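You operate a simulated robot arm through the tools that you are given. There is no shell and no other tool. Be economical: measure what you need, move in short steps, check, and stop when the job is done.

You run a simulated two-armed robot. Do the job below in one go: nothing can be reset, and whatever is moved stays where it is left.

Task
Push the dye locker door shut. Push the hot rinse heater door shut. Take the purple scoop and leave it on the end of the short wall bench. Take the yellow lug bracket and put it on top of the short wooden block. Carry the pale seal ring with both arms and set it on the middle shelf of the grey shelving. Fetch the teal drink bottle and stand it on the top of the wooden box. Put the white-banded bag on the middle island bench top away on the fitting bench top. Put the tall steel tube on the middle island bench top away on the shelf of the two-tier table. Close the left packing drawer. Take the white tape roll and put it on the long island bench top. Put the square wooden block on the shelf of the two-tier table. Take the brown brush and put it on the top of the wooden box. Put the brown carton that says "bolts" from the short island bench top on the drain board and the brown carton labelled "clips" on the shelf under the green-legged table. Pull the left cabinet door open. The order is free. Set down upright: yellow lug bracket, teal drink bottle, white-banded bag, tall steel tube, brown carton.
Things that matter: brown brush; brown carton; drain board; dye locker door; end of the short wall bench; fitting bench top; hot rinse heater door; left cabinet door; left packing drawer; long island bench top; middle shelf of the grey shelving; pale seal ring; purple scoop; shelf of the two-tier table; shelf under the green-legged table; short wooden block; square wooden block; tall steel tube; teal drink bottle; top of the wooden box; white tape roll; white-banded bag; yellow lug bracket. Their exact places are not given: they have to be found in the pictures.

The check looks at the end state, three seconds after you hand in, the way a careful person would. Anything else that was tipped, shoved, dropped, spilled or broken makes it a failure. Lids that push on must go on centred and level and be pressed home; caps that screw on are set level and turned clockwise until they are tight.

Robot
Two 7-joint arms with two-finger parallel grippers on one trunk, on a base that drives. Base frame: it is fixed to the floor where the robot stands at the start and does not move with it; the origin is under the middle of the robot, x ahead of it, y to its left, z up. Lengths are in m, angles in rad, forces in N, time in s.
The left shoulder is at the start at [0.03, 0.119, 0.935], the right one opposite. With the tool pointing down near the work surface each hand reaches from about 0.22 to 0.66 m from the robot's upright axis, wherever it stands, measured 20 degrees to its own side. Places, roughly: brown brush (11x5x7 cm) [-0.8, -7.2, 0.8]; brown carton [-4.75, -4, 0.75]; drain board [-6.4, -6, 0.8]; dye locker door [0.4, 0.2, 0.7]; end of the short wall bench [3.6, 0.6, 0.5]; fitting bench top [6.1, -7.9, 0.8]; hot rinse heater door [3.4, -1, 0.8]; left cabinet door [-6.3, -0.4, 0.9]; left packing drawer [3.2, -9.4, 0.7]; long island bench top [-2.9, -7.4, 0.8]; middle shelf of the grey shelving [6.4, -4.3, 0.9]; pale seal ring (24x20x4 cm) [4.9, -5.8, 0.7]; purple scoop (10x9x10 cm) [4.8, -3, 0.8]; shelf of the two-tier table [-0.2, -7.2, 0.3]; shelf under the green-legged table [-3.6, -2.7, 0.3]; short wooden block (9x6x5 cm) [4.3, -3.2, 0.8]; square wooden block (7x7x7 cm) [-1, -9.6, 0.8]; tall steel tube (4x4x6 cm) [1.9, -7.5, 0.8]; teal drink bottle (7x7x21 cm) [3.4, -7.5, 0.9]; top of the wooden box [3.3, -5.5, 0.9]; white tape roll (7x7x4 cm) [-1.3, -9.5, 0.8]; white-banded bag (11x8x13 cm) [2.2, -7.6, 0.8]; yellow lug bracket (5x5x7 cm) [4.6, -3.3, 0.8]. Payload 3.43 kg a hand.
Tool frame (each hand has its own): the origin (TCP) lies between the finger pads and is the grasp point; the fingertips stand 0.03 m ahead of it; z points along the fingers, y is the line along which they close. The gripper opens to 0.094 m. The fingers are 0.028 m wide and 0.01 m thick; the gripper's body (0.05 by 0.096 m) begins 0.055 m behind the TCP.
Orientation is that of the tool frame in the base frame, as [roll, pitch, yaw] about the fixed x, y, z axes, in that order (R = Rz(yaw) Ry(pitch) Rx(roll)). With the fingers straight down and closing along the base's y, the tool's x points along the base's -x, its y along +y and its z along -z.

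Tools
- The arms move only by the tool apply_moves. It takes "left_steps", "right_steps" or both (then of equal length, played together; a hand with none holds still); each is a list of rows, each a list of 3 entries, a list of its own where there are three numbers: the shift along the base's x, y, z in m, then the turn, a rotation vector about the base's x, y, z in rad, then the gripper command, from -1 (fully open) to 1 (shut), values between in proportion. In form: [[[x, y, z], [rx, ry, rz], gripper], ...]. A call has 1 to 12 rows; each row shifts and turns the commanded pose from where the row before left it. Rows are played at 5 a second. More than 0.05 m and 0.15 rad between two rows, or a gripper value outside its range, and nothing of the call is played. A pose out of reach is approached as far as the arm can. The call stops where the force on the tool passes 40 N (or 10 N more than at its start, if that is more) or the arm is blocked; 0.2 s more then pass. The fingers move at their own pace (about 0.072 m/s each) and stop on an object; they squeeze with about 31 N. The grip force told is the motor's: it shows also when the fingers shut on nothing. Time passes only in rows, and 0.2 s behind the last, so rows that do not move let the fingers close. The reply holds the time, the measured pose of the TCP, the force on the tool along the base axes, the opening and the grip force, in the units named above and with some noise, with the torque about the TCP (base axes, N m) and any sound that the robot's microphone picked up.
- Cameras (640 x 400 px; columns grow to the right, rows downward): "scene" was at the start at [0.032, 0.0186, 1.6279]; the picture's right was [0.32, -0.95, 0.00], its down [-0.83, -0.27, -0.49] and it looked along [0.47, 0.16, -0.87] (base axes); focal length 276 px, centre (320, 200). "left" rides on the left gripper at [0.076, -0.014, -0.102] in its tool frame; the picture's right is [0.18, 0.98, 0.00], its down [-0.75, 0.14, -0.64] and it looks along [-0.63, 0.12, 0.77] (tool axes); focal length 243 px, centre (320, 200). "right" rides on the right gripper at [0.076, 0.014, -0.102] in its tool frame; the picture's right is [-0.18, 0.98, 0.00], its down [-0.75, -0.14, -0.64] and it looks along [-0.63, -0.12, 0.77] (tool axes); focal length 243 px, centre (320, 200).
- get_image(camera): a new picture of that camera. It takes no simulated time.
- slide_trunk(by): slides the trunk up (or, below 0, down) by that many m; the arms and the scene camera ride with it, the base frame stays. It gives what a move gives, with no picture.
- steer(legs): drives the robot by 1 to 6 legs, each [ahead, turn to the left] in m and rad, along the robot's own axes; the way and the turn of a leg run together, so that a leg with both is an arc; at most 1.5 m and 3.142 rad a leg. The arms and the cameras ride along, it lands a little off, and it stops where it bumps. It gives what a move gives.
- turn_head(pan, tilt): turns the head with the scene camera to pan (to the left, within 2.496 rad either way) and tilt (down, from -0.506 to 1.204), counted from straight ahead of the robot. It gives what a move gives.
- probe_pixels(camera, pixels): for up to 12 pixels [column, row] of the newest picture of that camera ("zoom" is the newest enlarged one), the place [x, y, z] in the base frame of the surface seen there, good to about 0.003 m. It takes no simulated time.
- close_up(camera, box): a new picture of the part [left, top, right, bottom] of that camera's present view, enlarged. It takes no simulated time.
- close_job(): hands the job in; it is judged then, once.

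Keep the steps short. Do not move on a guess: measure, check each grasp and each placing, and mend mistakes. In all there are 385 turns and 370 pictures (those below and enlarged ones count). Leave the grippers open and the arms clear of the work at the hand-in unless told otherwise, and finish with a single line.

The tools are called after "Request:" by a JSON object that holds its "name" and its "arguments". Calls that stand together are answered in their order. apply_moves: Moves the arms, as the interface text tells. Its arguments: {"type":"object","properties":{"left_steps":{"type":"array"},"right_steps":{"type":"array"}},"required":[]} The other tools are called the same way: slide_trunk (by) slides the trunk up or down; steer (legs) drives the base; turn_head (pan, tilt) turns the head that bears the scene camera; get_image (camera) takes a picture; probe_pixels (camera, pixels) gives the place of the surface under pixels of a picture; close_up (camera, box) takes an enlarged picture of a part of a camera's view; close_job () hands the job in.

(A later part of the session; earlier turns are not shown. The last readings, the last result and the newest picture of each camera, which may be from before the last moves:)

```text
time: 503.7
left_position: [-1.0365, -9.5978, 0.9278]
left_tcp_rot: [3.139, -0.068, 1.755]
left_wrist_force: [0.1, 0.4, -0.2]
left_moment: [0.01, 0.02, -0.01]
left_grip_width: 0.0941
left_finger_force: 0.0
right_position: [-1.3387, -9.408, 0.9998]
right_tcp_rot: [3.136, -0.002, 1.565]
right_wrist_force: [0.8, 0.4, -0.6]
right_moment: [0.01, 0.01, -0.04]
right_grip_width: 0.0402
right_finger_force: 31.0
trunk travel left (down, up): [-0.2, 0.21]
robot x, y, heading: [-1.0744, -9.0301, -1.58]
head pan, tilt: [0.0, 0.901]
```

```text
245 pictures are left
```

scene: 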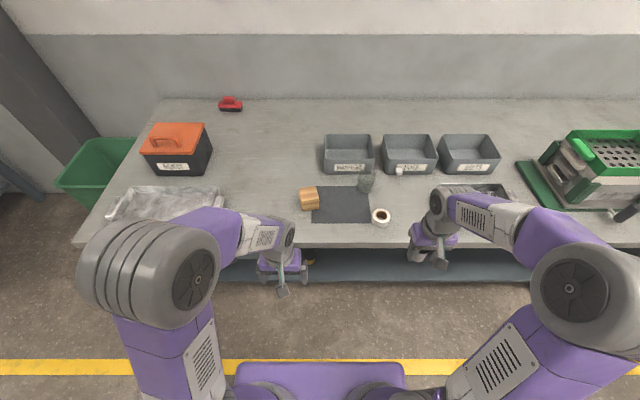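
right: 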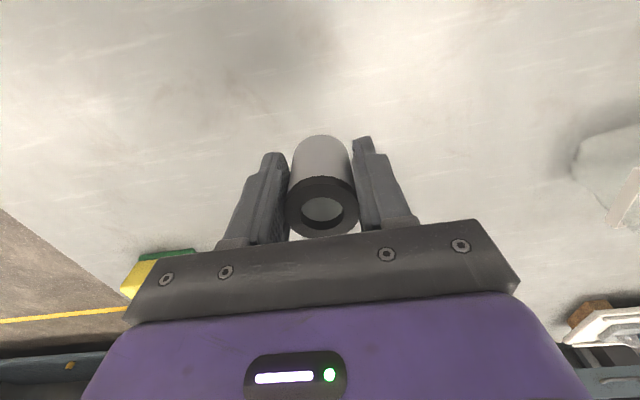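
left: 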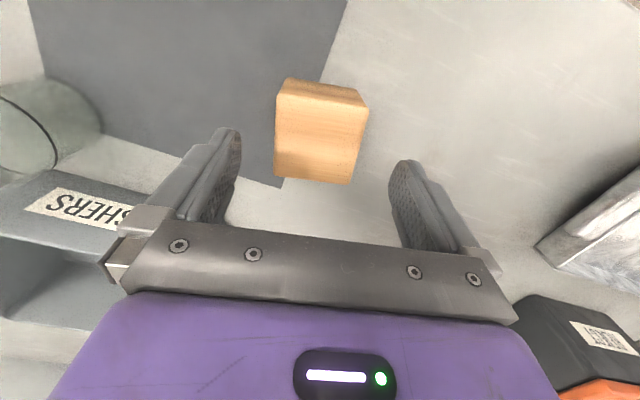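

Request:
{"name": "apply_moves", "arguments": {"left_steps": [[[0, 0, -0.04], [-0.068, 0, 0], -1], [[0, 0, -0.03], [0, 0, 0], -1], [[0, 0, -0.018], [0, 0, 0], -1], [[0, 0, 0], [0, 0, 0], 1], [[0, 0, 0], [0, 0, 0], 1], [[0, 0, 0], [0, 0, 0], 1], [[0, 0, 0.04], [0, 0, 0], 1], [[0, 0.02, 0.045], [0, 0, 0], 1], [[0.01, 0.04, 0.02], [0, 0, 0], 1], [[0.01, 0.045, 0], [0, 0, 0], 1], [[0.01, 0.045, 0], [0, 0, 0], 1], [[0.01, 0.045, 0], [0, 0, 0], 1]]}}

Request:
{"name": "get_image", "arguments": {"camera": "left"}}

```text
time: 506.3
left_position: [-0.9975, -9.4042, 0.9428]
left_tcp_rot: [-3.129, 0.0, 1.754]
left_wrist_force: [0.2, 0.0, -1.7]
left_moment: [-0.02, 0.01, 0.0]
left_grip_width: 0.069
left_finger_force: 31.1
right_position: [-1.3374, -9.4081, 1.0006]
right_tcp_rot: [3.136, -0.002, 1.564]
right_wrist_force: [0.6, 0.5, -0.3]
right_moment: [-0.02, -0.02, -0.03]
right_grip_width: 0.0398
right_finger_force: 31.0
trunk travel left (down, up): [-0.2, 0.21]
robot x, y, heading: [-1.0747, -9.0295, -1.576]
head pan, tilt: [0.0, 0.901]
```

```text
244 pictures are left
```

left: 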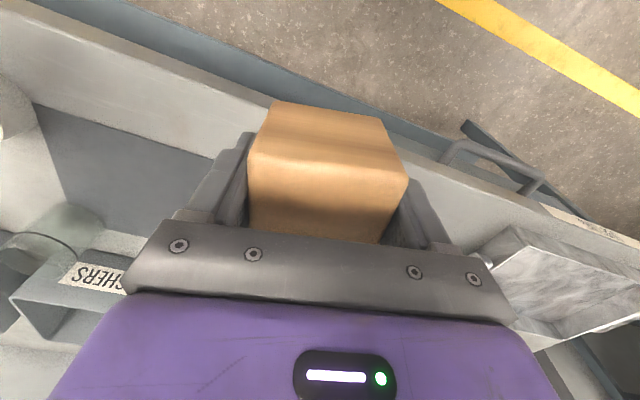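

Block held. Now to the two-tier table: back off, turn to +y and look.

Request:
{"name": "steer", "arguments": {"legs": [[-0.3, 0], [0, -2.2], [0.6, 0], [0, -0.94]]}}

Request:
{"name": "turn_head", "arguments": {"pan": 0, "tilt": 0.6}}

Request:
{"name": "get_image", "arguments": {"camera": "scene"}}

```text
time: 519.0
left_position: [-1.6238, -7.9919, 0.9428]
left_tcp_rot: [-3.132, -0.002, -1.401]
left_wrist_force: [0.0, -0.7, -1.1]
left_moment: [-0.01, 0.01, -0.02]
left_grip_width: 0.0689
left_finger_force: 31.3
right_position: [-1.282, -7.9939, 0.9972]
right_tcp_rot: [3.136, -0.002, -1.59]
right_wrist_force: [0.0, 0.5, 0.0]
right_moment: [-0.02, 0.05, 0.0]
right_grip_width: 0.0401
right_finger_force: 30.7
trunk travel left (down, up): [-0.2, 0.21]
robot x, y, heading: [-1.5491, -8.3686, 1.552]
head pan, tilt: [0.0, 0.901]
```

```text
time: 519.8
left_position: [-1.6244, -7.992, 0.9436]
left_tcp_rot: [-3.132, -0.001, -1.402]
left_wrist_force: [0.2, -0.6, -2.1]
left_moment: [-0.04, -0.01, 0.01]
left_grip_width: 0.0689
left_finger_force: 30.9
right_position: [-1.2829, -7.992, 0.9997]
right_tcp_rot: [3.136, -0.001, -1.591]
right_wrist_force: [0.3, 0.8, -0.7]
right_moment: [0.0, -0.01, 0.03]
right_grip_width: 0.04
right_finger_force: 31.4
trunk travel left (down, up): [-0.2, 0.21]
robot x, y, heading: [-1.5492, -8.3677, 1.55]
head pan, tilt: [0.0, 0.6]
```

```text
243 pictures are left
```

scene: 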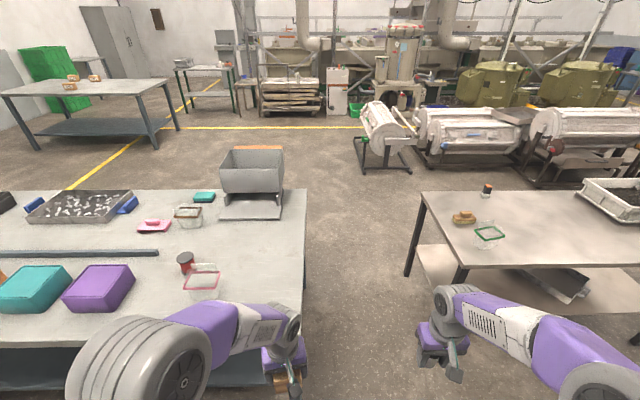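

The two-tier table is at the right with the brush at (463,217). I measure table and shelf.

Request:
{"name": "probe_pixels", "arguments": {"camera": "scene", "pixels": [[425, 195], [460, 258], [635, 255], [463, 215], [430, 255], [425, 280], [460, 300], [540, 300], [305, 200], [303, 330], [405, 275], [590, 310]]}}

Request:
{"name": "turn_head", "arguments": {"pan": -0.7, "tilt": 0.6}}

Request:
{"name": "get_image", "arguments": {"camera": "scene"}}

```text
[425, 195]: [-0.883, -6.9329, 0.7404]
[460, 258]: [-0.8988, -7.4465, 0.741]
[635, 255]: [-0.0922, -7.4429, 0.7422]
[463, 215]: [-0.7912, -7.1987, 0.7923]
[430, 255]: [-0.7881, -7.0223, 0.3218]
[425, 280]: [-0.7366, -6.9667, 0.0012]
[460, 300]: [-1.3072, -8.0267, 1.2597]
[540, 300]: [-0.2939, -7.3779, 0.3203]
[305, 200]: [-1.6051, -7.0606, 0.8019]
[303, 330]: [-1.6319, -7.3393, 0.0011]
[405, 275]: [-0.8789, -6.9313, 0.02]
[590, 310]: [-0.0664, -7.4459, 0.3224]
```

```text
time: 520.9
left_position: [-1.6224, -7.9911, 0.9429]
left_tcp_rot: [-3.13, 0.0, -1.402]
left_wrist_force: [0.1, -0.2, -1.6]
left_moment: [-0.01, 0.02, 0.05]
left_grip_width: 0.0689
left_finger_force: 30.8
right_position: [-1.282, -7.9928, 1.0007]
right_tcp_rot: [3.134, -0.001, -1.588]
right_wrist_force: [0.2, 0.0, -0.9]
right_moment: [0.0, 0.01, -0.02]
right_grip_width: 0.0397
right_finger_force: 30.2
trunk travel left (down, up): [-0.2, 0.21]
robot x, y, heading: [-1.5536, -8.3677, 1.55]
head pan, tilt: [-0.7, 0.6]
```

```text
242 pictures are left
```

scene: 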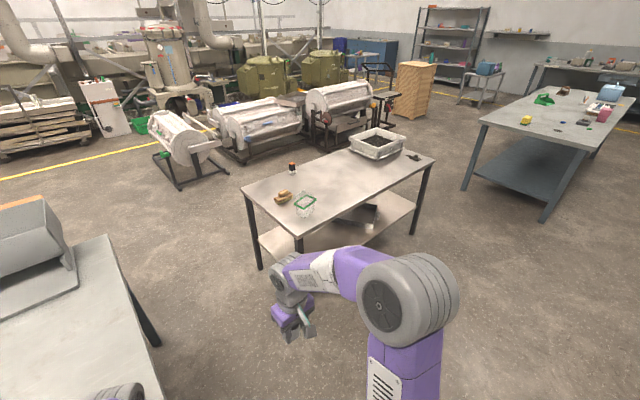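

Table: top z 0.741, shelf z 0.322, x from -0.9, y −6.93…−7.45. I drive before its south side at x≈-0.45 and test a low hand pose in free air.

Request:
{"name": "steer", "arguments": {"legs": [[0, -1.55], [1.1, 0], [0, 1.571]]}}

Request:
{"name": "slide_trunk", "arguments": {"by": -0.2}}

Request:
{"name": "turn_head", "arguments": {"pan": 0, "tilt": 0.75}}

Request:
{"name": "get_image", "arguments": {"camera": "scene"}}

```text
time: 534.1
left_position: [-0.531, -7.99, 0.9429]
left_tcp_rot: [-3.132, -0.001, -1.377]
left_wrist_force: [-0.9, 0.1, -0.8]
left_moment: [-0.03, -0.03, -0.01]
left_grip_width: 0.0687
left_finger_force: 31.5
right_position: [-0.1882, -7.9828, 0.9991]
right_tcp_rot: [3.138, -0.002, -1.565]
right_wrist_force: [0.6, 0.4, 0.0]
right_moment: [-0.03, -0.02, 0.01]
right_grip_width: 0.04
right_finger_force: 30.9
trunk travel left (down, up): [-0.2, 0.21]
robot x, y, heading: [-0.4533, -8.3667, 1.576]
head pan, tilt: [-0.7, 0.6]
```

```text
time: 536.3
left_position: [-0.5318, -7.9898, 0.7429]
left_tcp_rot: [-3.129, -0.001, -1.378]
left_wrist_force: [-0.7, 0.0, -2.1]
left_moment: [-0.02, -0.01, 0.01]
left_grip_width: 0.069
left_finger_force: 31.3
right_position: [-0.1901, -7.9823, 0.8001]
right_tcp_rot: [3.137, -0.001, -1.566]
right_wrist_force: [0.3, -0.3, -1.1]
right_moment: [-0.03, 0.01, 0.03]
right_grip_width: 0.04
right_finger_force: 30.7
trunk travel left (down, up): [0.0, 0.41]
robot x, y, heading: [-0.4507, -8.3647, 1.577]
head pan, tilt: [-0.7, 0.6]
```

```text
time: 537.4
left_position: [-0.5301, -7.9902, 0.7424]
left_tcp_rot: [-3.132, -0.002, -1.378]
left_wrist_force: [-0.8, 0.2, -0.9]
left_moment: [-0.03, 0.02, -0.02]
left_grip_width: 0.0687
left_finger_force: 31.3
right_position: [-0.1895, -7.9819, 0.7998]
right_tcp_rot: [3.137, -0.002, -1.565]
right_wrist_force: [0.0, 0.4, -0.1]
right_moment: [0.0, 0.01, 0.01]
right_grip_width: 0.0401
right_finger_force: 30.8
trunk travel left (down, up): [0.0, 0.41]
robot x, y, heading: [-0.45, -8.3597, 1.573]
head pan, tilt: [0.0, 0.75]
```

```text
241 pictures are left
```

scene: 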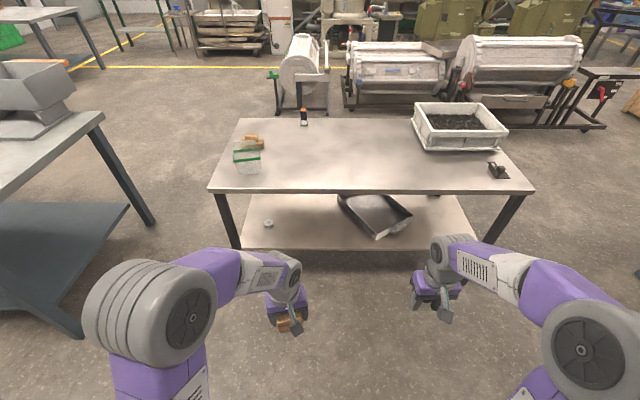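

The shelf's front part is free left and right of the bin. I lower both hands in free air to z≈0.37 to see whether the arms come low enough.

Request:
{"name": "apply_moves", "arguments": {"left_steps": [[[0, 0.015, -0.042], [0, 0, 0], 1], [[0, 0.015, -0.042], [0, 0, 0], 1], [[0, 0.015, -0.042], [0, 0, 0], 1], [[0, 0.015, -0.042], [0, 0, 0], 1], [[0, 0.015, -0.042], [0, 0, 0], 1], [[0, 0.015, -0.042], [0, 0, 0], 1], [[0, 0.015, -0.042], [0, 0, 0], 1], [[0, 0.015, -0.042], [0, 0, 0], 1], [[0, 0.015, -0.03], [0, 0, 0], 1]], "right_steps": [[[0, 0.015, -0.042], [0, 0, 0], 1], [[0, 0.015, -0.042], [0, 0, 0], 1], [[0, 0.015, -0.042], [0, 0, 0], 1], [[0, 0.015, -0.042], [0, 0, 0], 1], [[0, 0.015, -0.042], [0, 0, 0], 1], [[0, 0.015, -0.042], [0, 0, 0], 1], [[0, 0.015, -0.042], [0, 0, 0], 1], [[0, 0.015, -0.042], [0, 0, 0], 1], [[0, 0.015, -0.042], [0, 0, 0], 1]]}}

Request:
{"name": "get_image", "arguments": {"camera": "scene"}}

```text
time: 539.4
left_position: [-0.5306, -7.8551, 0.3759]
left_tcp_rot: [-3.131, -0.001, -1.375]
left_wrist_force: [-0.7, 1.0, -1.3]
left_moment: [-0.09, 0.02, 0.01]
left_grip_width: 0.0689
left_finger_force: 31.2
right_position: [-0.1889, -7.8467, 0.4208]
right_tcp_rot: [3.136, -0.002, -1.566]
right_wrist_force: [-0.1, -0.5, -1.4]
right_moment: [0.02, 0.02, -0.02]
right_grip_width: 0.0397
right_finger_force: 30.9
trunk travel left (down, up): [0.0, 0.41]
robot x, y, heading: [-0.4526, -8.3667, 1.579]
head pan, tilt: [0.0, 0.75]
```

```text
240 pictures are left
```

scene: 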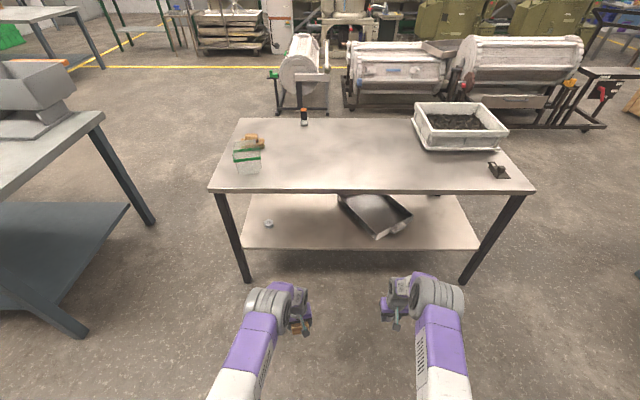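

I measure the heights along both arms.

Request:
{"name": "probe_pixels", "arguments": {"camera": "scene", "pixels": [[268, 292], [295, 288], [262, 320], [245, 360], [440, 292], [405, 283], [437, 325], [445, 365], [300, 320]]}}

```text
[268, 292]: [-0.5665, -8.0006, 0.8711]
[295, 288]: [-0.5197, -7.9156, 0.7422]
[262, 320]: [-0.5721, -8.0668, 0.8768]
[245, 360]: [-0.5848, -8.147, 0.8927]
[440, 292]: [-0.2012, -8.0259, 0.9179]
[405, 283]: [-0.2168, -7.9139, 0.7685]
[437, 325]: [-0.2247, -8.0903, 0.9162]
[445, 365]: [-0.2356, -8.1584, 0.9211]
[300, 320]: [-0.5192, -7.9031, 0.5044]
```

The forearms drop too steeply for the low shelf with fingers down. So I will set both things on the table top near its front edge, regrasp them from the side with level fingers, and then set them on the shelf. First, arms and trunk up.

Request:
{"name": "apply_moves", "arguments": {"left_steps": [[[0, -0.015, 0.042], [0, 0, 0], 1], [[0, -0.015, 0.042], [0, 0, 0], 1], [[0, -0.015, 0.042], [0, 0, 0], 1], [[0, -0.015, 0.042], [0, 0, 0], 1], [[0, -0.015, 0.042], [0, 0, 0], 1], [[0, -0.015, 0.042], [0, 0, 0], 1], [[0, -0.015, 0.042], [0, 0, 0], 1], [[0, -0.015, 0.042], [0, 0, 0], 1], [[0, -0.015, 0.03], [0, 0, 0], 1]], "right_steps": [[[0, -0.015, 0.042], [0, 0, 0], 1], [[0, -0.015, 0.042], [0, 0, 0], 1], [[0, -0.015, 0.042], [0, 0, 0], 1], [[0, -0.015, 0.042], [0, 0, 0], 1], [[0, -0.015, 0.042], [0, 0, 0], 1], [[0, -0.015, 0.042], [0, 0, 0], 1], [[0, -0.015, 0.042], [0, 0, 0], 1], [[0, -0.015, 0.042], [0, 0, 0], 1], [[0, -0.015, 0.042], [0, 0, 0], 1]]}}

Request:
{"name": "slide_trunk", "arguments": {"by": 0.15}}

Request:
{"name": "steer", "arguments": {"legs": [[0.44, 0]]}}

Request:
{"name": "get_image", "arguments": {"camera": "scene"}}

```text
time: 541.4
left_position: [-0.5318, -7.9905, 0.7434]
left_tcp_rot: [-3.132, -0.001, -1.373]
left_wrist_force: [-0.2, 0.2, -0.4]
left_moment: [-0.01, -0.03, 0.01]
left_grip_width: 0.0689
left_finger_force: 31.1
right_position: [-0.1881, -7.984, 0.8009]
right_tcp_rot: [3.136, -0.003, -1.565]
right_wrist_force: [0.4, -0.4, -1.1]
right_moment: [-0.04, -0.01, -0.01]
right_grip_width: 0.0399
right_finger_force: 31.3
trunk travel left (down, up): [0.0, 0.41]
robot x, y, heading: [-0.4508, -8.3665, 1.574]
head pan, tilt: [0.0, 0.75]
```

```text
time: 543.1
left_position: [-0.5311, -7.9897, 0.894]
left_tcp_rot: [-3.132, -0.001, -1.374]
left_wrist_force: [-0.4, 0.1, -1.5]
left_moment: [-0.04, 0.0, 0.03]
left_grip_width: 0.069
left_finger_force: 30.9
right_position: [-0.1886, -7.9824, 0.9483]
right_tcp_rot: [3.136, -0.001, -1.566]
right_wrist_force: [0.0, 0.6, -0.8]
right_moment: [-0.02, 0.01, 0.02]
right_grip_width: 0.0397
right_finger_force: 30.6
trunk travel left (down, up): [-0.15, 0.26]
robot x, y, heading: [-0.4541, -8.3649, 1.573]
head pan, tilt: [0.0, 0.75]
```

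```text
time: 545.8
left_position: [-0.5294, -7.5485, 0.8937]
left_tcp_rot: [-3.131, -0.003, -1.381]
left_wrist_force: [0.0, 0.4, -1.2]
left_moment: [-0.03, 0.01, 0.0]
left_grip_width: 0.0689
left_finger_force: 31.2
right_position: [-0.1871, -7.5409, 0.9484]
right_tcp_rot: [3.137, -0.003, -1.568]
right_wrist_force: [-0.6, 0.0, -0.9]
right_moment: [-0.03, 0.01, 0.01]
right_grip_width: 0.0399
right_finger_force: 31.1
trunk travel left (down, up): [-0.15, 0.26]
robot x, y, heading: [-0.4492, -7.9244, 1.573]
head pan, tilt: [0.0, 0.75]
```

```text
239 pictures are left
```

scene: 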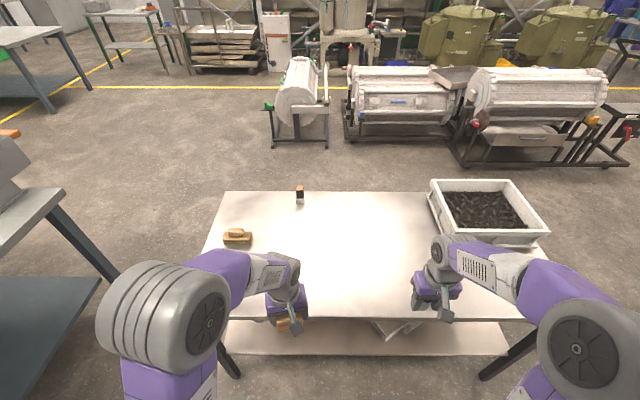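

I move both forward 17 cm over the top and lower to just above it.

Request:
{"name": "apply_moves", "arguments": {"left_steps": [[[0.008, 0.043, 0], [0, 0, -0.1], 1], [[0.008, 0.043, 0], [0, 0, -0.09], 1], [[0.008, 0.043, 0], [0, 0, 0], 1], [[0.008, 0.043, 0], [0, 0, 0], 1], [[0, 0, -0.04], [0, 0, 0], 1], [[0, 0, -0.04], [0, 0, 0], 1], [[0, 0, -0.025], [0, 0, 0], 1], [[0, 0, 0], [0, 0, 0], 1]], "right_steps": [[[0.0, 0.043, 0], [0, 0, 0], 1], [[0, 0.043, 0], [0, 0, 0], 1], [[0, 0.043, 0], [0, 0, 0], 1], [[0, 0.043, 0], [0, 0, 0], 1], [[0, 0, -0.045], [0, 0, 0], 1], [[0, 0, -0.045], [0, 0, 0], 1], [[0, 0, -0.045], [0, 0, 0], 1], [[0, 0, -0.028], [0, 0, 0], 1]]}}

Request:
{"name": "get_image", "arguments": {"camera": "left"}}

```text
time: 547.6
left_position: [-0.498, -7.3755, 0.7884]
left_tcp_rot: [-3.131, -0.001, -1.571]
left_wrist_force: [0.2, 0.8, -1.5]
left_moment: [0.0, -0.03, 0.01]
left_grip_width: 0.069
left_finger_force: 30.5
right_position: [-0.1866, -7.3687, 0.786]
right_tcp_rot: [3.135, -0.002, -1.572]
right_wrist_force: [0.8, -0.5, -0.8]
right_moment: [-0.03, 0.02, 0.0]
right_grip_width: 0.0399
right_finger_force: 31.5
trunk travel left (down, up): [-0.15, 0.26]
robot x, y, heading: [-0.4548, -7.9227, 1.573]
head pan, tilt: [0.0, 0.75]
```

```text
238 pictures are left
```

left: 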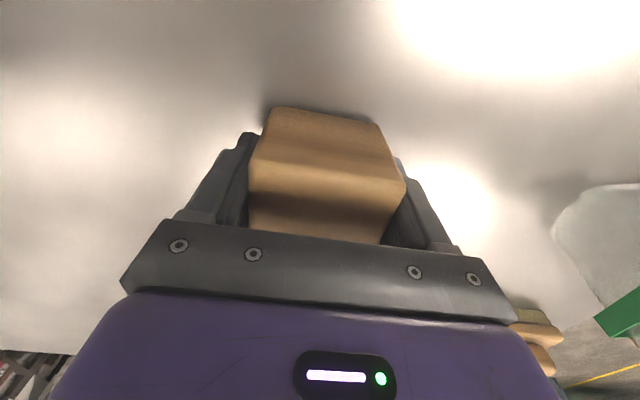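

Now creep down to contact on both sides.

Request:
{"name": "apply_moves", "arguments": {"left_steps": [[[0, 0, -0.003], [0, 0, 0], 1], [[0, 0, -0.002], [0, 0, 0], 1], [[0, 0, -0.002], [0, 0, 0], 1]], "right_steps": [[[0, 0, -0.003], [0, 0, 0], 1], [[0, 0, -0.002], [0, 0, 0], 1], [[0, 0, -0.002], [0, 0, 0], 1]]}}

```text
time: 548.4
left_position: [-0.4978, -7.3764, 0.7817]
left_tcp_rot: [-3.132, -0.001, -1.571]
left_wrist_force: [0.1, -0.7, -2.2]
left_moment: [-0.02, -0.02, 0.03]
left_grip_width: 0.0688
left_finger_force: 31.1
right_position: [-0.1866, -7.3682, 0.7787]
right_tcp_rot: [3.135, -0.002, -1.57]
right_wrist_force: [-0.1, -0.5, -0.4]
right_moment: [-0.05, 0.0, 0.01]
right_grip_width: 0.0401
right_finger_force: 31.3
trunk travel left (down, up): [-0.15, 0.26]
robot x, y, heading: [-0.4505, -7.9238, 1.572]
head pan, tilt: [0.0, 0.75]
```

Request:
{"name": "apply_moves", "arguments": {"left_steps": [[[0, 0, -0.002], [0, 0, 0], 1], [[0, 0, -0.002], [0, 0, 0], 1]], "right_steps": [[[0, 0, -0.001], [0, 0, 0], 1], [[0, 0, -0.001], [0, 0, 0], 1]]}}

```text
time: 549.0
left_position: [-0.4985, -7.3774, 0.7806]
left_tcp_rot: [-3.131, 0.002, -1.571]
left_wrist_force: [-2.0, -2.8, 12.2]
left_moment: [-0.34, 0.45, 0.07]
left_grip_width: 0.0691
left_finger_force: 31.1
right_position: [-0.1868, -7.3697, 0.7793]
right_tcp_rot: [3.136, 0.003, -1.569]
right_wrist_force: [1.4, 1.2, 5.7]
right_moment: [0.08, -0.1, 0.03]
right_grip_width: 0.04
right_finger_force: 31.0
trunk travel left (down, up): [-0.15, 0.26]
robot x, y, heading: [-0.4521, -7.9227, 1.566]
head pan, tilt: [0.0, 0.75]
```

Both rest on the top. I open, rise, back the robot off 0.17 m, and tip both hands 1.2 rad forward.

Request:
{"name": "apply_moves", "arguments": {"left_steps": [[[0, 0, 0.0], [0, 0, 0], -1], [[0, 0, 0], [0, 0, 0], -1], [[0, 0, 0.045], [0, 0, 0], -1], [[0, 0, 0.045], [0, 0, 0], -1], [[0, 0, 0.03], [0, 0, 0], -1]], "right_steps": [[[0, 0, 0.0], [0, 0, 0], -1], [[0, 0, 0], [0, 0, 0], -1], [[0, 0, 0.045], [0, 0, 0], -1], [[0, 0, 0.045], [0, 0, 0], -1], [[0, 0, 0.03], [0, 0, 0], -1]]}}

Request:
{"name": "steer", "arguments": {"legs": [[-0.22, 0]]}}

Request:
{"name": "apply_moves", "arguments": {"left_steps": [[[0, 0, -0.01], [0.15, 0, 0], -1], [[0, 0, -0.01], [0.15, 0, 0], -1], [[0, 0, -0.01], [0.15, 0, 0], -1], [[0, 0, -0.01], [0.15, 0, 0], -1], [[0, 0, -0.01], [0.15, 0, 0], -1], [[0, 0, -0.01], [0.15, 0, 0], -1], [[0, 0, -0.01], [0.15, 0, 0], -1], [[0, 0, -0.01], [0.15, 0, 0], -1]], "right_steps": [[[0, 0, -0.01], [0.15, 0, 0], -1], [[0, 0, -0.01], [0.15, 0, 0], -1], [[0, 0, -0.01], [0.15, 0, 0], -1], [[0, 0, -0.01], [0.15, 0, 0], -1], [[0, 0, -0.01], [0.15, 0, 0], -1], [[0, 0, -0.01], [0.15, 0, 0], -1], [[0, 0, -0.01], [0.15, 0, 0], -1], [[0, 0, -0.01], [0.15, 0, 0], -1]]}}

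Request:
{"name": "get_image", "arguments": {"camera": "scene"}}

```text
time: 550.2
left_position: [-0.4986, -7.3763, 0.8967]
left_tcp_rot: [-3.131, -0.001, -1.571]
left_wrist_force: [-0.6, 0.4, -0.1]
left_moment: [0.03, 0.01, -0.07]
left_grip_width: 0.0941
left_finger_force: 0.1
right_position: [-0.1875, -7.3717, 0.8969]
right_tcp_rot: [3.136, -0.001, -1.57]
right_wrist_force: [0.5, -0.1, -0.1]
right_moment: [0.02, 0.01, -0.04]
right_grip_width: 0.0939
right_finger_force: 0.1
trunk travel left (down, up): [-0.15, 0.26]
robot x, y, heading: [-0.4523, -7.9264, 1.569]
head pan, tilt: [0.0, 0.75]
```

```text
time: 551.9
left_position: [-0.4979, -7.5967, 0.8981]
left_tcp_rot: [-3.132, 0.0, -1.569]
left_wrist_force: [-0.5, 0.0, 0.3]
left_moment: [0.01, -0.02, 0.0]
left_grip_width: 0.0939
left_finger_force: 0.1
right_position: [-0.1875, -7.5893, 0.8973]
right_tcp_rot: [3.137, -0.001, -1.57]
right_wrist_force: [-0.4, -0.1, 0.1]
right_moment: [0.04, -0.01, 0.02]
right_grip_width: 0.0943
right_finger_force: 0.1
trunk travel left (down, up): [-0.15, 0.26]
robot x, y, heading: [-0.4504, -8.1441, 1.573]
head pan, tilt: [0.0, 0.75]
```

```text
time: 553.7
left_position: [-0.4985, -7.5963, 0.8183]
left_tcp_rot: [-3.13, 1.201, -1.572]
left_wrist_force: [0.1, -0.2, 0.1]
left_moment: [0.01, 0.03, -0.02]
left_grip_width: 0.0942
left_finger_force: 0.1
right_position: [-0.1872, -7.5895, 0.8153]
right_tcp_rot: [3.142, 1.198, -1.566]
right_wrist_force: [0.0, -0.4, -0.9]
right_moment: [0.01, -0.04, -0.02]
right_grip_width: 0.0939
right_finger_force: 0.0
trunk travel left (down, up): [-0.15, 0.26]
robot x, y, heading: [-0.4506, -8.1412, 1.571]
head pan, tilt: [0.0, 0.75]
```

```text
237 pictures are left
```

scene: 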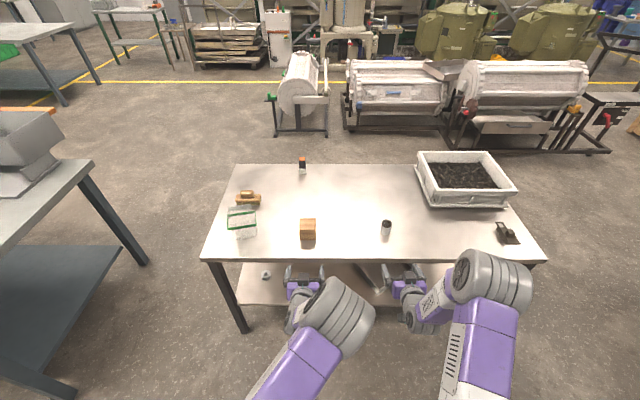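

Both stand well. I lower the hands to z≈0.78 and move forward so that block and tube come between the fingers.

Request:
{"name": "apply_moves", "arguments": {"left_steps": [[[0, 0.01, -0.036], [0, 0, 0], -1], [[0, 0.045, 0], [0, 0, 0], -1], [[0, 0.045, 0], [0, 0, 0], -1], [[0, 0.045, 0], [0, 0, 0], -1], [[0, 0.045, 0], [0, 0, 0], -1]], "right_steps": [[[0, 0.01, -0.036], [0, 0, 0], -1], [[0, 0.045, 0], [0, 0, 0], -1], [[0, 0.045, 0], [0, 0, 0], -1], [[0, 0.045, 0], [0, 0, 0], -1], [[0, 0.045, 0], [0, 0, 0], -1]]}}

Request:
{"name": "get_image", "arguments": {"camera": "left"}}

Request:
{"name": "get_image", "arguments": {"camera": "right"}}

```text
time: 554.9
left_position: [-0.5, -7.4048, 0.7801]
left_tcp_rot: [-3.129, 1.196, -1.57]
left_wrist_force: [-0.5, -0.1, 0.5]
left_moment: [0.0, 0.02, -0.02]
left_grip_width: 0.094
left_finger_force: 0.0
right_position: [-0.1882, -7.3977, 0.7787]
right_tcp_rot: [3.138, 1.194, -1.569]
right_wrist_force: [0.7, -0.7, 0.5]
right_moment: [0.0, 0.01, -0.02]
right_grip_width: 0.0941
right_finger_force: 0.0
trunk travel left (down, up): [-0.15, 0.26]
robot x, y, heading: [-0.4484, -8.1397, 1.57]
head pan, tilt: [0.0, 0.75]
```

```text
236 pictures are left
```

left: 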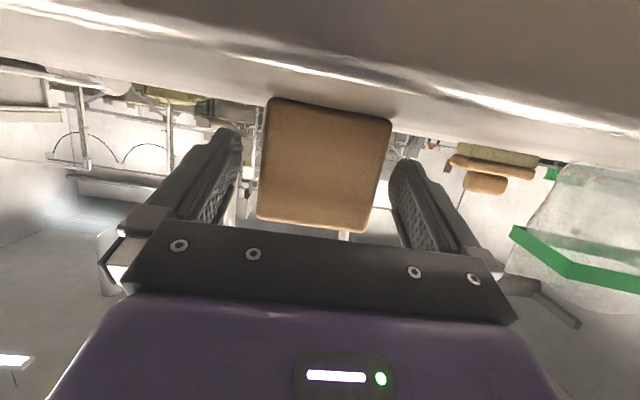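

```text
235 pictures are left
```

right: 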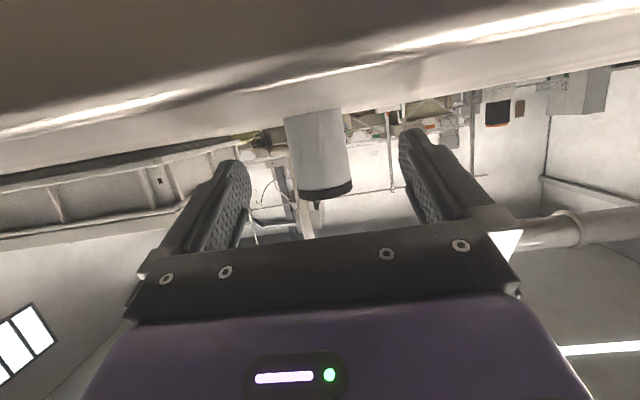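

Both are between the fingers. 2.5 cm further, close, lift 6 cm, and draw back.

Request:
{"name": "apply_moves", "arguments": {"left_steps": [[[0, 0.025, 0], [0, 0, 0], -1], [[0, 0, 0], [0, 0, 0], 1], [[0, 0, 0], [0, 0, 0], 1], [[0, 0, 0], [0, 0, 0], 1], [[0, 0, 0], [0, 0, 0], 1], [[0, 0, 0.03], [0, 0, 0], 1], [[0, 0, 0.03], [0, 0, 0], 1], [[0, -0.045, 0.01], [0, 0, 0], 1], [[0, -0.045, 0], [0, 0, 0], 1], [[0, -0.045, 0], [0, 0, 0], 1], [[0, -0.045, 0], [0, 0, 0], 1]], "right_steps": [[[0, 0.025, 0], [0, 0, 0], -1], [[0, 0, 0], [0, 0, 0], 1], [[0, 0, 0], [0, 0, 0], 1], [[0, 0, 0], [0, 0, 0], 1], [[0, 0, 0], [0, 0, 0], 1], [[0, 0, 0.03], [0, 0, 0], 1], [[0, 0, 0.03], [0, 0, 0], 1], [[0, -0.045, 0.01], [0, 0, 0], 1], [[0, -0.045, 0], [0, 0, 0], 1], [[0, -0.045, 0], [0, 0, 0], 1], [[0, -0.045, 0], [0, 0, 0], 1]]}}

Request:
{"name": "get_image", "arguments": {"camera": "scene"}}

```text
time: 557.3
left_position: [-0.4988, -7.562, 0.8528]
left_tcp_rot: [-3.128, 1.198, -1.568]
left_wrist_force: [1.1, -0.1, -1.0]
left_moment: [-0.01, 0.01, 0.02]
left_grip_width: 0.0687
left_finger_force: 31.8
right_position: [-0.1854, -7.5574, 0.8509]
right_tcp_rot: [-3.141, 1.199, -1.562]
right_wrist_force: [-0.6, 0.2, -1.0]
right_moment: [0.0, 0.03, -0.03]
right_grip_width: 0.0355
right_finger_force: 30.9
trunk travel left (down, up): [-0.15, 0.26]
robot x, y, heading: [-0.453, -8.1421, 1.57]
head pan, tilt: [0.0, 0.75]
```

```text
234 pictures are left
```

scene: 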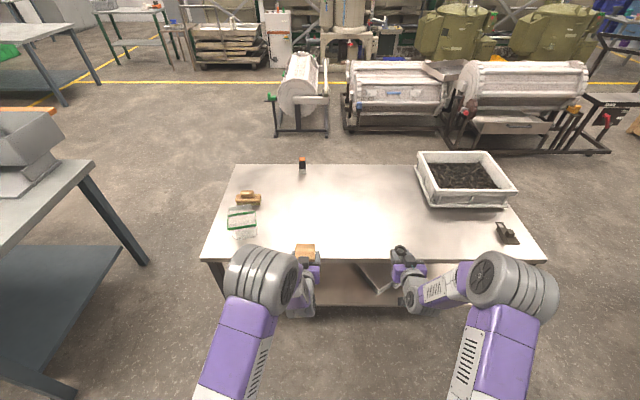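

Both held level. I back off 0.3 m, lower the trunk, lower the arms, and look at the shelf.

Request:
{"name": "steer", "arguments": {"legs": [[-0.3, 0]]}}

Request:
{"name": "slide_trunk", "arguments": {"by": -0.15}}

Request:
{"name": "apply_moves", "arguments": {"left_steps": [[[0, 0, -0.045], [0, 0, 0], 1], [[0, 0, -0.045], [0, 0, 0], 1], [[0, 0, -0.045], [0, 0, 0], 1], [[0, 0, -0.045], [0, 0, 0], 1], [[0, 0, -0.045], [0, 0, 0], 1], [[0, 0, -0.045], [0, 0, 0], 1]], "right_steps": [[[0, 0, -0.045], [0, 0, 0], 1], [[0, 0, -0.045], [0, 0, 0], 1], [[0, 0, -0.045], [0, 0, 0], 1], [[0, 0, -0.045], [0, 0, 0], 1], [[0, 0, -0.045], [0, 0, 0], 1], [[0, 0, -0.045], [0, 0, 0], 1]]}}

Request:
{"name": "get_image", "arguments": {"camera": "scene"}}

```text
time: 559.3
left_position: [-0.4993, -7.8605, 0.8524]
left_tcp_rot: [-3.129, 1.199, -1.566]
left_wrist_force: [-0.6, -0.5, -1.9]
left_moment: [0.0, -0.02, 0.0]
left_grip_width: 0.0687
left_finger_force: 31.0
right_position: [-0.1889, -7.8548, 0.8517]
right_tcp_rot: [-3.142, 1.198, -1.563]
right_wrist_force: [-0.2, -0.1, -0.1]
right_moment: [-0.02, -0.02, -0.03]
right_grip_width: 0.0355
right_finger_force: 31.1
trunk travel left (down, up): [-0.15, 0.26]
robot x, y, heading: [-0.4498, -8.4386, 1.568]
head pan, tilt: [0.0, 0.75]
```

```text
time: 561.1
left_position: [-0.4989, -7.8602, 0.7015]
left_tcp_rot: [-3.129, 1.199, -1.565]
left_wrist_force: [-0.2, 0.5, -1.5]
left_moment: [-0.02, 0.01, -0.03]
left_grip_width: 0.0687
left_finger_force: 31.0
right_position: [-0.1879, -7.8542, 0.7004]
right_tcp_rot: [3.142, 1.198, -1.562]
right_wrist_force: [-0.6, -0.4, -0.8]
right_moment: [0.02, 0.0, -0.01]
right_grip_width: 0.0355
right_finger_force: 31.1
trunk travel left (down, up): [0.0, 0.41]
robot x, y, heading: [-0.4482, -8.4445, 1.573]
head pan, tilt: [0.0, 0.75]
```

```text
time: 562.5
left_position: [-0.499, -7.8588, 0.432]
left_tcp_rot: [-3.129, 1.2, -1.564]
left_wrist_force: [-0.1, 0.2, -1.8]
left_moment: [-0.04, -0.03, -0.01]
left_grip_width: 0.069
left_finger_force: 30.8
right_position: [-0.1852, -7.8527, 0.4285]
right_tcp_rot: [3.139, 1.197, -1.566]
right_wrist_force: [0.4, 0.1, 0.2]
right_moment: [-0.06, 0.01, -0.03]
right_grip_width: 0.0357
right_finger_force: 31.4
trunk travel left (down, up): [0.0, 0.41]
robot x, y, heading: [-0.4534, -8.4442, 1.567]
head pan, tilt: [0.0, 0.75]
```

```text
233 pictures are left
```

scene: 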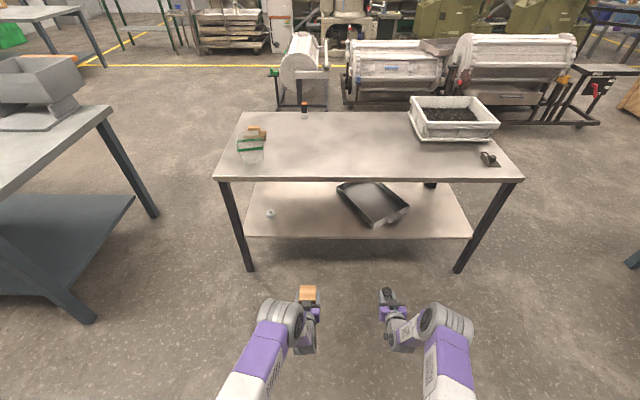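

Request:
{"name": "probe_pixels", "arguments": {"camera": "scene", "pixels": [[250, 235], [465, 237], [270, 213], [345, 195], [375, 226], [405, 210], [320, 230], [430, 220], [300, 220], [270, 310], [410, 310], [445, 315]]}}

```text
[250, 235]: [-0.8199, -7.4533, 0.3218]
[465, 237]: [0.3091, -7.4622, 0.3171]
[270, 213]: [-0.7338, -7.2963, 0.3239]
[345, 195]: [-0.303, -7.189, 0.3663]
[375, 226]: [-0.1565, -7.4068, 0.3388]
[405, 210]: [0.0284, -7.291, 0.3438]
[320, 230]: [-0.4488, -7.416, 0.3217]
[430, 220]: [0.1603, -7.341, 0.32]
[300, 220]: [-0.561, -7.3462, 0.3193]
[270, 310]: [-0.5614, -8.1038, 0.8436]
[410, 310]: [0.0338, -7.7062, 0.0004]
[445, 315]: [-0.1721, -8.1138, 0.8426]
```

Shelf z 0.32, front edge y≈-7.46; the bin's corner is at (-0.157,-7.41). I bring the block to x≈-0.60 and the tube to x≈-0.36, z≈0.385, then drive in.

Request:
{"name": "apply_moves", "arguments": {"left_steps": [[[-0.025, 0, -0.015], [0, 0, 0], 1], [[-0.025, 0, -0.015], [0, 0, 0], 1], [[-0.025, 0, -0.015], [0, 0, 0], 1], [[-0.025, 0, 0], [0, 0, 0], 1]], "right_steps": [[[-0.044, 0, -0.015], [0, 0, 0], 1], [[-0.044, 0, -0.015], [0, 0, 0], 1], [[-0.044, 0, -0.015], [0, 0, 0], 1], [[-0.044, 0, 0], [0, 0, 0], 1]]}}

Request:
{"name": "steer", "arguments": {"legs": [[0.33, 0]]}}

Request:
{"name": "get_image", "arguments": {"camera": "scene"}}

Request:
{"name": "get_image", "arguments": {"camera": "right"}}

```text
time: 563.5
left_position: [-0.6005, -7.8602, 0.3866]
left_tcp_rot: [-3.129, 1.196, -1.567]
left_wrist_force: [1.2, 0.0, -2.2]
left_moment: [0.01, -0.01, -0.01]
left_grip_width: 0.0688
left_finger_force: 30.7
right_position: [-0.3631, -7.8526, 0.3854]
right_tcp_rot: [3.141, 1.197, -1.567]
right_wrist_force: [-0.8, -0.4, -1.0]
right_moment: [0.02, -0.01, -0.01]
right_grip_width: 0.0358
right_finger_force: 30.8
trunk travel left (down, up): [0.0, 0.41]
robot x, y, heading: [-0.4528, -8.4406, 1.568]
head pan, tilt: [0.0, 0.75]
```

```text
time: 565.6
left_position: [-0.6015, -7.531, 0.3872]
left_tcp_rot: [-3.13, 1.198, -1.566]
left_wrist_force: [-0.2, -0.3, -1.1]
left_moment: [0.02, -0.03, 0.0]
left_grip_width: 0.0689
left_finger_force: 31.2
right_position: [-0.365, -7.5235, 0.3849]
right_tcp_rot: [3.141, 1.198, -1.562]
right_wrist_force: [-0.5, -0.1, 0.1]
right_moment: [0.0, 0.01, 0.0]
right_grip_width: 0.0356
right_finger_force: 31.1
trunk travel left (down, up): [0.0, 0.41]
robot x, y, heading: [-0.4521, -8.111, 1.574]
head pan, tilt: [0.0, 0.75]
```

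```text
232 pictures are left
```

scene: 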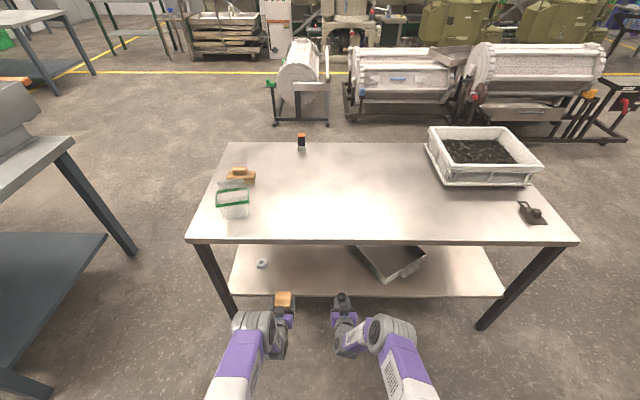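

```text
231 pictures are left
```

right: 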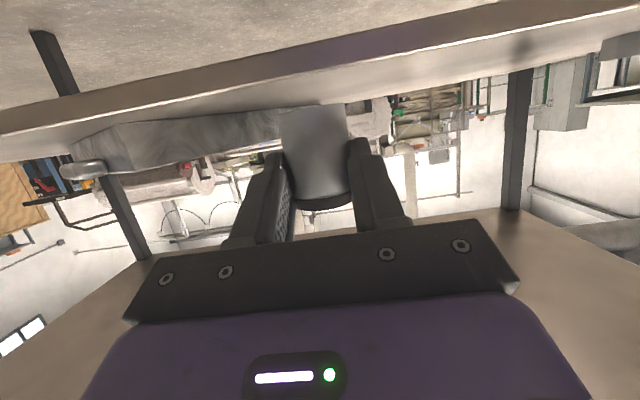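

Clear. I drive 0.145 m further so that both are over the shelf.

Request:
{"name": "steer", "arguments": {"legs": [[0.145, 0]]}}

Request:
{"name": "apply_moves", "arguments": {"left_steps": [[[0, 0, -0.015], [0, 0, 0], 1], [[0, 0, -0.006], [0, 0, 0], 1], [[0, 0, -0.003], [0, 0, 0], 1]], "right_steps": [[[0, 0, -0.015], [0, 0, 0], 1], [[0, 0, -0.006], [0, 0, 0], 1], [[0, 0, -0.002], [0, 0, 0], 1]]}}

Request:
{"name": "get_image", "arguments": {"camera": "right"}}

```text
time: 567.0
left_position: [-0.6021, -7.3872, 0.387]
left_tcp_rot: [-3.13, 1.197, -1.564]
left_wrist_force: [0.5, -0.2, -1.5]
left_moment: [0.03, 0.01, -0.05]
left_grip_width: 0.0688
left_finger_force: 31.5
right_position: [-0.3644, -7.3786, 0.3841]
right_tcp_rot: [3.14, 1.197, -1.563]
right_wrist_force: [-0.3, -0.6, -0.6]
right_moment: [-0.01, 0.03, 0.03]
right_grip_width: 0.0357
right_finger_force: 30.8
trunk travel left (down, up): [0.0, 0.41]
robot x, y, heading: [-0.4525, -7.9652, 1.574]
head pan, tilt: [0.0, 0.75]
```

```text
time: 567.8
left_position: [-0.6016, -7.3869, 0.3625]
left_tcp_rot: [-3.13, 1.197, -1.565]
left_wrist_force: [-0.1, 0.2, -0.7]
left_moment: [0.0, 0.02, -0.02]
left_grip_width: 0.0688
left_finger_force: 31.0
right_position: [-0.3646, -7.3792, 0.3613]
right_tcp_rot: [3.139, 1.197, -1.564]
right_wrist_force: [1.1, 0.5, -0.9]
right_moment: [-0.04, 0.02, 0.0]
right_grip_width: 0.0358
right_finger_force: 31.1
trunk travel left (down, up): [0.0, 0.41]
robot x, y, heading: [-0.4513, -7.9653, 1.572]
head pan, tilt: [0.0, 0.75]
```

```text
230 pictures are left
```

right: 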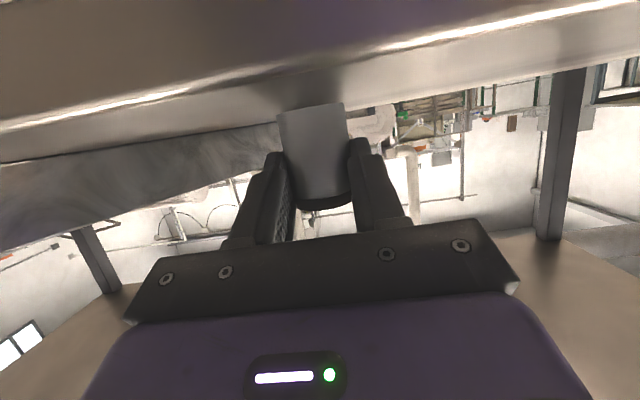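

Creep further down in 2 mm steps until contact.

Request:
{"name": "apply_moves", "arguments": {"left_steps": [[[0, 0, -0.002], [0, 0, 0], 1], [[0, 0, -0.002], [0, 0, 0], 1], [[0, 0, -0.002], [0, 0, 0], 1]], "right_steps": [[[0, 0, -0.002], [0, 0, 0], 1], [[0, 0, -0.002], [0, 0, 0], 1], [[0, 0, -0.001], [0, 0, 0], 1]]}}

```text
time: 568.6
left_position: [-0.6023, -7.3861, 0.3606]
left_tcp_rot: [-3.131, 1.205, -1.566]
left_wrist_force: [-1.8, -4.3, 14.7]
left_moment: [-0.55, 0.51, 0.07]
left_grip_width: 0.0691
left_finger_force: 31.3
right_position: [-0.3653, -7.3775, 0.3598]
right_tcp_rot: [-3.141, 1.204, -1.563]
right_wrist_force: [1.2, -5.2, 15.4]
right_moment: [-0.12, -0.05, 0.04]
right_grip_width: 0.0355
right_finger_force: 31.1
trunk travel left (down, up): [0.0, 0.41]
robot x, y, heading: [-0.4492, -7.9682, 1.572]
head pan, tilt: [0.0, 0.75]
```

Both have contact (~15 N). I open and drive straight back.

Request:
{"name": "apply_moves", "arguments": {"left_steps": [[[0, 0, 0.003], [0, 0, 0], -0.6], [[0, 0, 0], [0, 0, 0], -1], [[0, 0, 0], [0, 0, 0], -1]], "right_steps": [[[0, 0, 0.003], [0, 0, 0], 0], [[0, 0, 0], [0, 0, 0], -1], [[0, 0, 0], [0, 0, 0], -1]]}}

Request:
{"name": "steer", "arguments": {"legs": [[-0.45, 0]]}}

Request:
{"name": "get_image", "arguments": {"camera": "scene"}}

```text
time: 569.4
left_position: [-0.6017, -7.3862, 0.3606]
left_tcp_rot: [-3.13, 1.198, -1.566]
left_wrist_force: [0.1, -0.9, -0.1]
left_moment: [-0.01, -0.01, 0.03]
left_grip_width: 0.0938
left_finger_force: 0.1
right_position: [-0.366, -7.3787, 0.3609]
right_tcp_rot: [3.139, 1.198, -1.565]
right_wrist_force: [-0.3, -1.0, -0.5]
right_moment: [-0.01, 0.03, 0.01]
right_grip_width: 0.0939
right_finger_force: 0.0
trunk travel left (down, up): [0.0, 0.41]
robot x, y, heading: [-0.4504, -7.967, 1.566]
head pan, tilt: [0.0, 0.75]
```

```text
time: 572.1
left_position: [-0.6001, -7.8345, 0.3595]
left_tcp_rot: [-3.13, 1.199, -1.564]
left_wrist_force: [-0.4, -0.4, 0.8]
left_moment: [0.01, 0.0, -0.02]
left_grip_width: 0.0939
left_finger_force: 0.1
right_position: [-0.3641, -7.8264, 0.3592]
right_tcp_rot: [-3.141, 1.197, -1.561]
right_wrist_force: [-0.4, 0.6, -0.8]
right_moment: [0.02, 0.02, -0.02]
right_grip_width: 0.094
right_finger_force: 0.2
trunk travel left (down, up): [0.0, 0.41]
robot x, y, heading: [-0.4513, -8.4161, 1.573]
head pan, tilt: [0.0, 0.75]
```

```text
229 pictures are left
```

scene: 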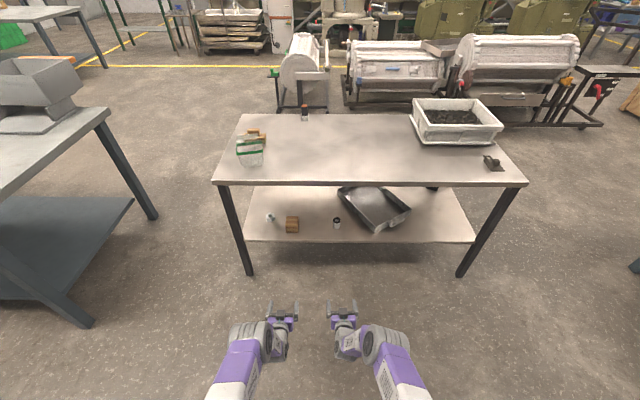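

Block and tube stand on the shelf. I raise and straighten the arms, then fetch the tape.

Request:
{"name": "apply_moves", "arguments": {"left_steps": [[[0, -0.01, 0.045], [-0.15, 0, 0], -1], [[0, -0.01, 0.045], [-0.15, 0, 0], -1], [[0, -0.01, 0.045], [-0.15, 0, 0], -1], [[0, -0.01, 0.045], [-0.15, 0, 0], -1], [[0, 0, 0.045], [-0.15, 0, 0], -1], [[0, 0, 0.045], [-0.15, 0, 0], -1], [[0, 0, 0.045], [-0.15, 0, 0], -1], [[0, 0, 0.045], [-0.15, 0, 0], -1]], "right_steps": [[[0.03, -0.01, 0.035], [-0.15, 0, 0], -1], [[0.03, -0.01, 0.035], [-0.15, 0, 0], -1], [[0.03, -0.01, 0.035], [-0.15, 0, 0], -1], [[0, -0.01, 0.045], [-0.15, 0, 0], -1], [[0, 0, 0.045], [-0.15, 0, 0], -1], [[0, 0, 0.045], [-0.15, 0, 0], -1], [[0, 0, 0.045], [-0.15, 0, 0], -1], [[0, 0, 0.045], [-0.15, 0, 0], -1]]}}

Request:
{"name": "slide_trunk", "arguments": {"by": 0.2}}

Request:
{"name": "steer", "arguments": {"legs": [[0, 2.2], [0.85, 0], [0, 0.94], [0.1, 0]]}}

Request:
{"name": "turn_head", "arguments": {"pan": 0, "tilt": 0.95}}

Request:
{"name": "get_image", "arguments": {"camera": "scene"}}

```text
time: 573.9
left_position: [-0.601, -7.872, 0.7213]
left_tcp_rot: [-3.135, -0.002, -1.568]
left_wrist_force: [0.5, -0.3, 0.5]
left_moment: [0.03, 0.03, -0.02]
left_grip_width: 0.0941
left_finger_force: 0.1
right_position: [-0.2737, -7.868, 0.691]
right_tcp_rot: [3.134, -0.002, -1.569]
right_wrist_force: [0.0, 0.5, -0.7]
right_moment: [0.02, -0.01, -0.02]
right_grip_width: 0.0943
right_finger_force: 0.1
trunk travel left (down, up): [0.0, 0.41]
robot x, y, heading: [-0.4517, -8.4124, 1.581]
head pan, tilt: [0.0, 0.75]
```

```text
time: 576.1
left_position: [-0.6012, -7.8735, 0.9206]
left_tcp_rot: [-3.135, -0.003, -1.568]
left_wrist_force: [-1.2, 0.2, 0.9]
left_moment: [0.01, 0.04, 0.0]
left_grip_width: 0.0941
left_finger_force: 0.1
right_position: [-0.2749, -7.8687, 0.8903]
right_tcp_rot: [3.133, -0.002, -1.566]
right_wrist_force: [-0.5, 0.6, 0.6]
right_moment: [-0.02, 0.01, 0.02]
right_grip_width: 0.0938
right_finger_force: 0.1
trunk travel left (down, up): [-0.2, 0.21]
robot x, y, heading: [-0.4507, -8.4137, 1.571]
head pan, tilt: [0.0, 0.75]
```

```text
time: 589.0
left_position: [-1.0067, -9.5561, 0.9194]
left_tcp_rot: [-3.133, -0.004, 1.549]
left_wrist_force: [1.0, -0.8, -0.1]
left_moment: [0.03, 0.03, 0.02]
left_grip_width: 0.0939
left_finger_force: 0.1
right_position: [-1.3333, -9.5546, 0.8908]
right_tcp_rot: [3.132, -0.003, 1.552]
right_wrist_force: [0.1, -0.1, 0.1]
right_moment: [0.02, 0.03, 0.03]
right_grip_width: 0.0937
right_finger_force: 0.0
trunk travel left (down, up): [-0.2, 0.21]
robot x, y, heading: [-1.1469, -9.0136, -1.587]
head pan, tilt: [0.0, 0.75]
```

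```text
time: 589.7
left_position: [-1.0077, -9.5567, 0.9214]
left_tcp_rot: [-3.136, -0.003, 1.55]
left_wrist_force: [-0.1, 0.9, -0.7]
left_moment: [0.02, 0.01, 0.01]
left_grip_width: 0.0937
left_finger_force: 0.1
right_position: [-1.334, -9.5536, 0.89]
right_tcp_rot: [3.133, -0.001, 1.551]
right_wrist_force: [0.7, -0.5, 0.0]
right_moment: [-0.02, -0.01, 0.04]
right_grip_width: 0.0941
right_finger_force: 0.0
trunk travel left (down, up): [-0.2, 0.21]
robot x, y, heading: [-1.1475, -9.0144, -1.594]
head pan, tilt: [0.0, 0.949]
```

```text
228 pictures are left
```

scene: 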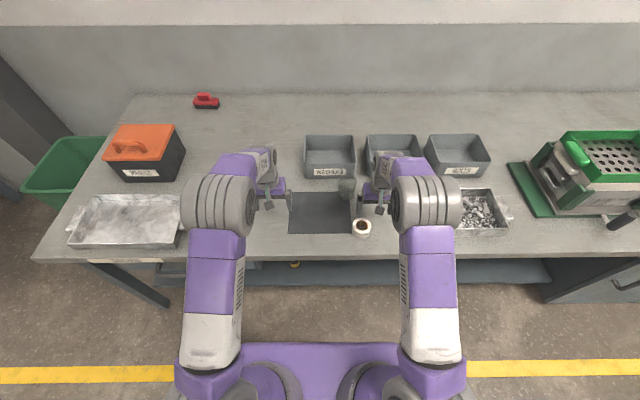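

The arms were still stretched but nothing moved. Tape at (361,227). I look through the right hand and measure.

Request:
{"name": "close_up", "arguments": {"camera": "scene", "box": [280, 160, 420, 260]}}

Request:
{"name": "probe_pixels", "arguments": {"camera": "zoom", "pixels": [[335, 300], [405, 300], [370, 285], [370, 330], [300, 130], [370, 345], [460, 140]]}}

Request:
{"name": "get_image", "arguments": {"camera": "right"}}

```text
4.00 times, centred on (350, 210) of scene
```

zoom: 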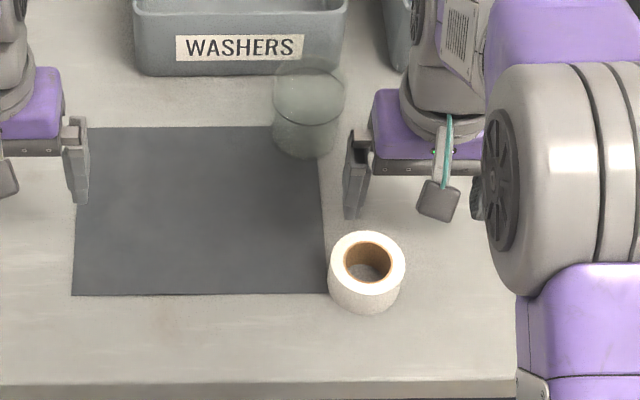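

```text
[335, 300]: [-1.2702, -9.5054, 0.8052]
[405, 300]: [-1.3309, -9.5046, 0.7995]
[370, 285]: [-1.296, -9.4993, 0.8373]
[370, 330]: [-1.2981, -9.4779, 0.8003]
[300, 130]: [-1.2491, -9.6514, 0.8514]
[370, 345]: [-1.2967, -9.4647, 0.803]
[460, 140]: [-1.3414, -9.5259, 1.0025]
```

```text
226 pictures are left
```

right: 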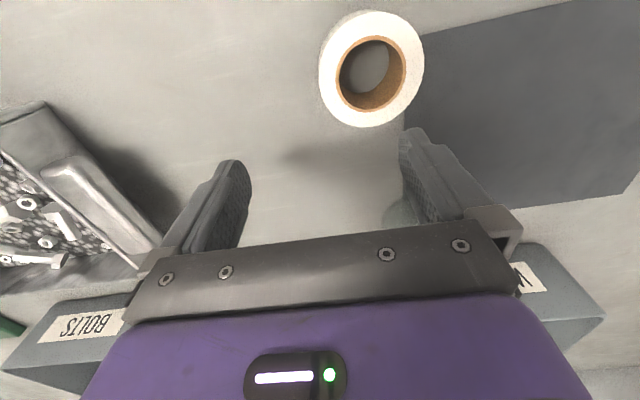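

Request:
{"name": "probe_pixels", "arguments": {"camera": "right", "pixels": [[326, 75], [415, 62], [365, 18], [375, 120], [370, 70]]}}

```text
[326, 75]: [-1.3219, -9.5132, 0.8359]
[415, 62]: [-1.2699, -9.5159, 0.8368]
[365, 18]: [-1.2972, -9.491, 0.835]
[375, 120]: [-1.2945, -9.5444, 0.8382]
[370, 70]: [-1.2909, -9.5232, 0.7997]
```

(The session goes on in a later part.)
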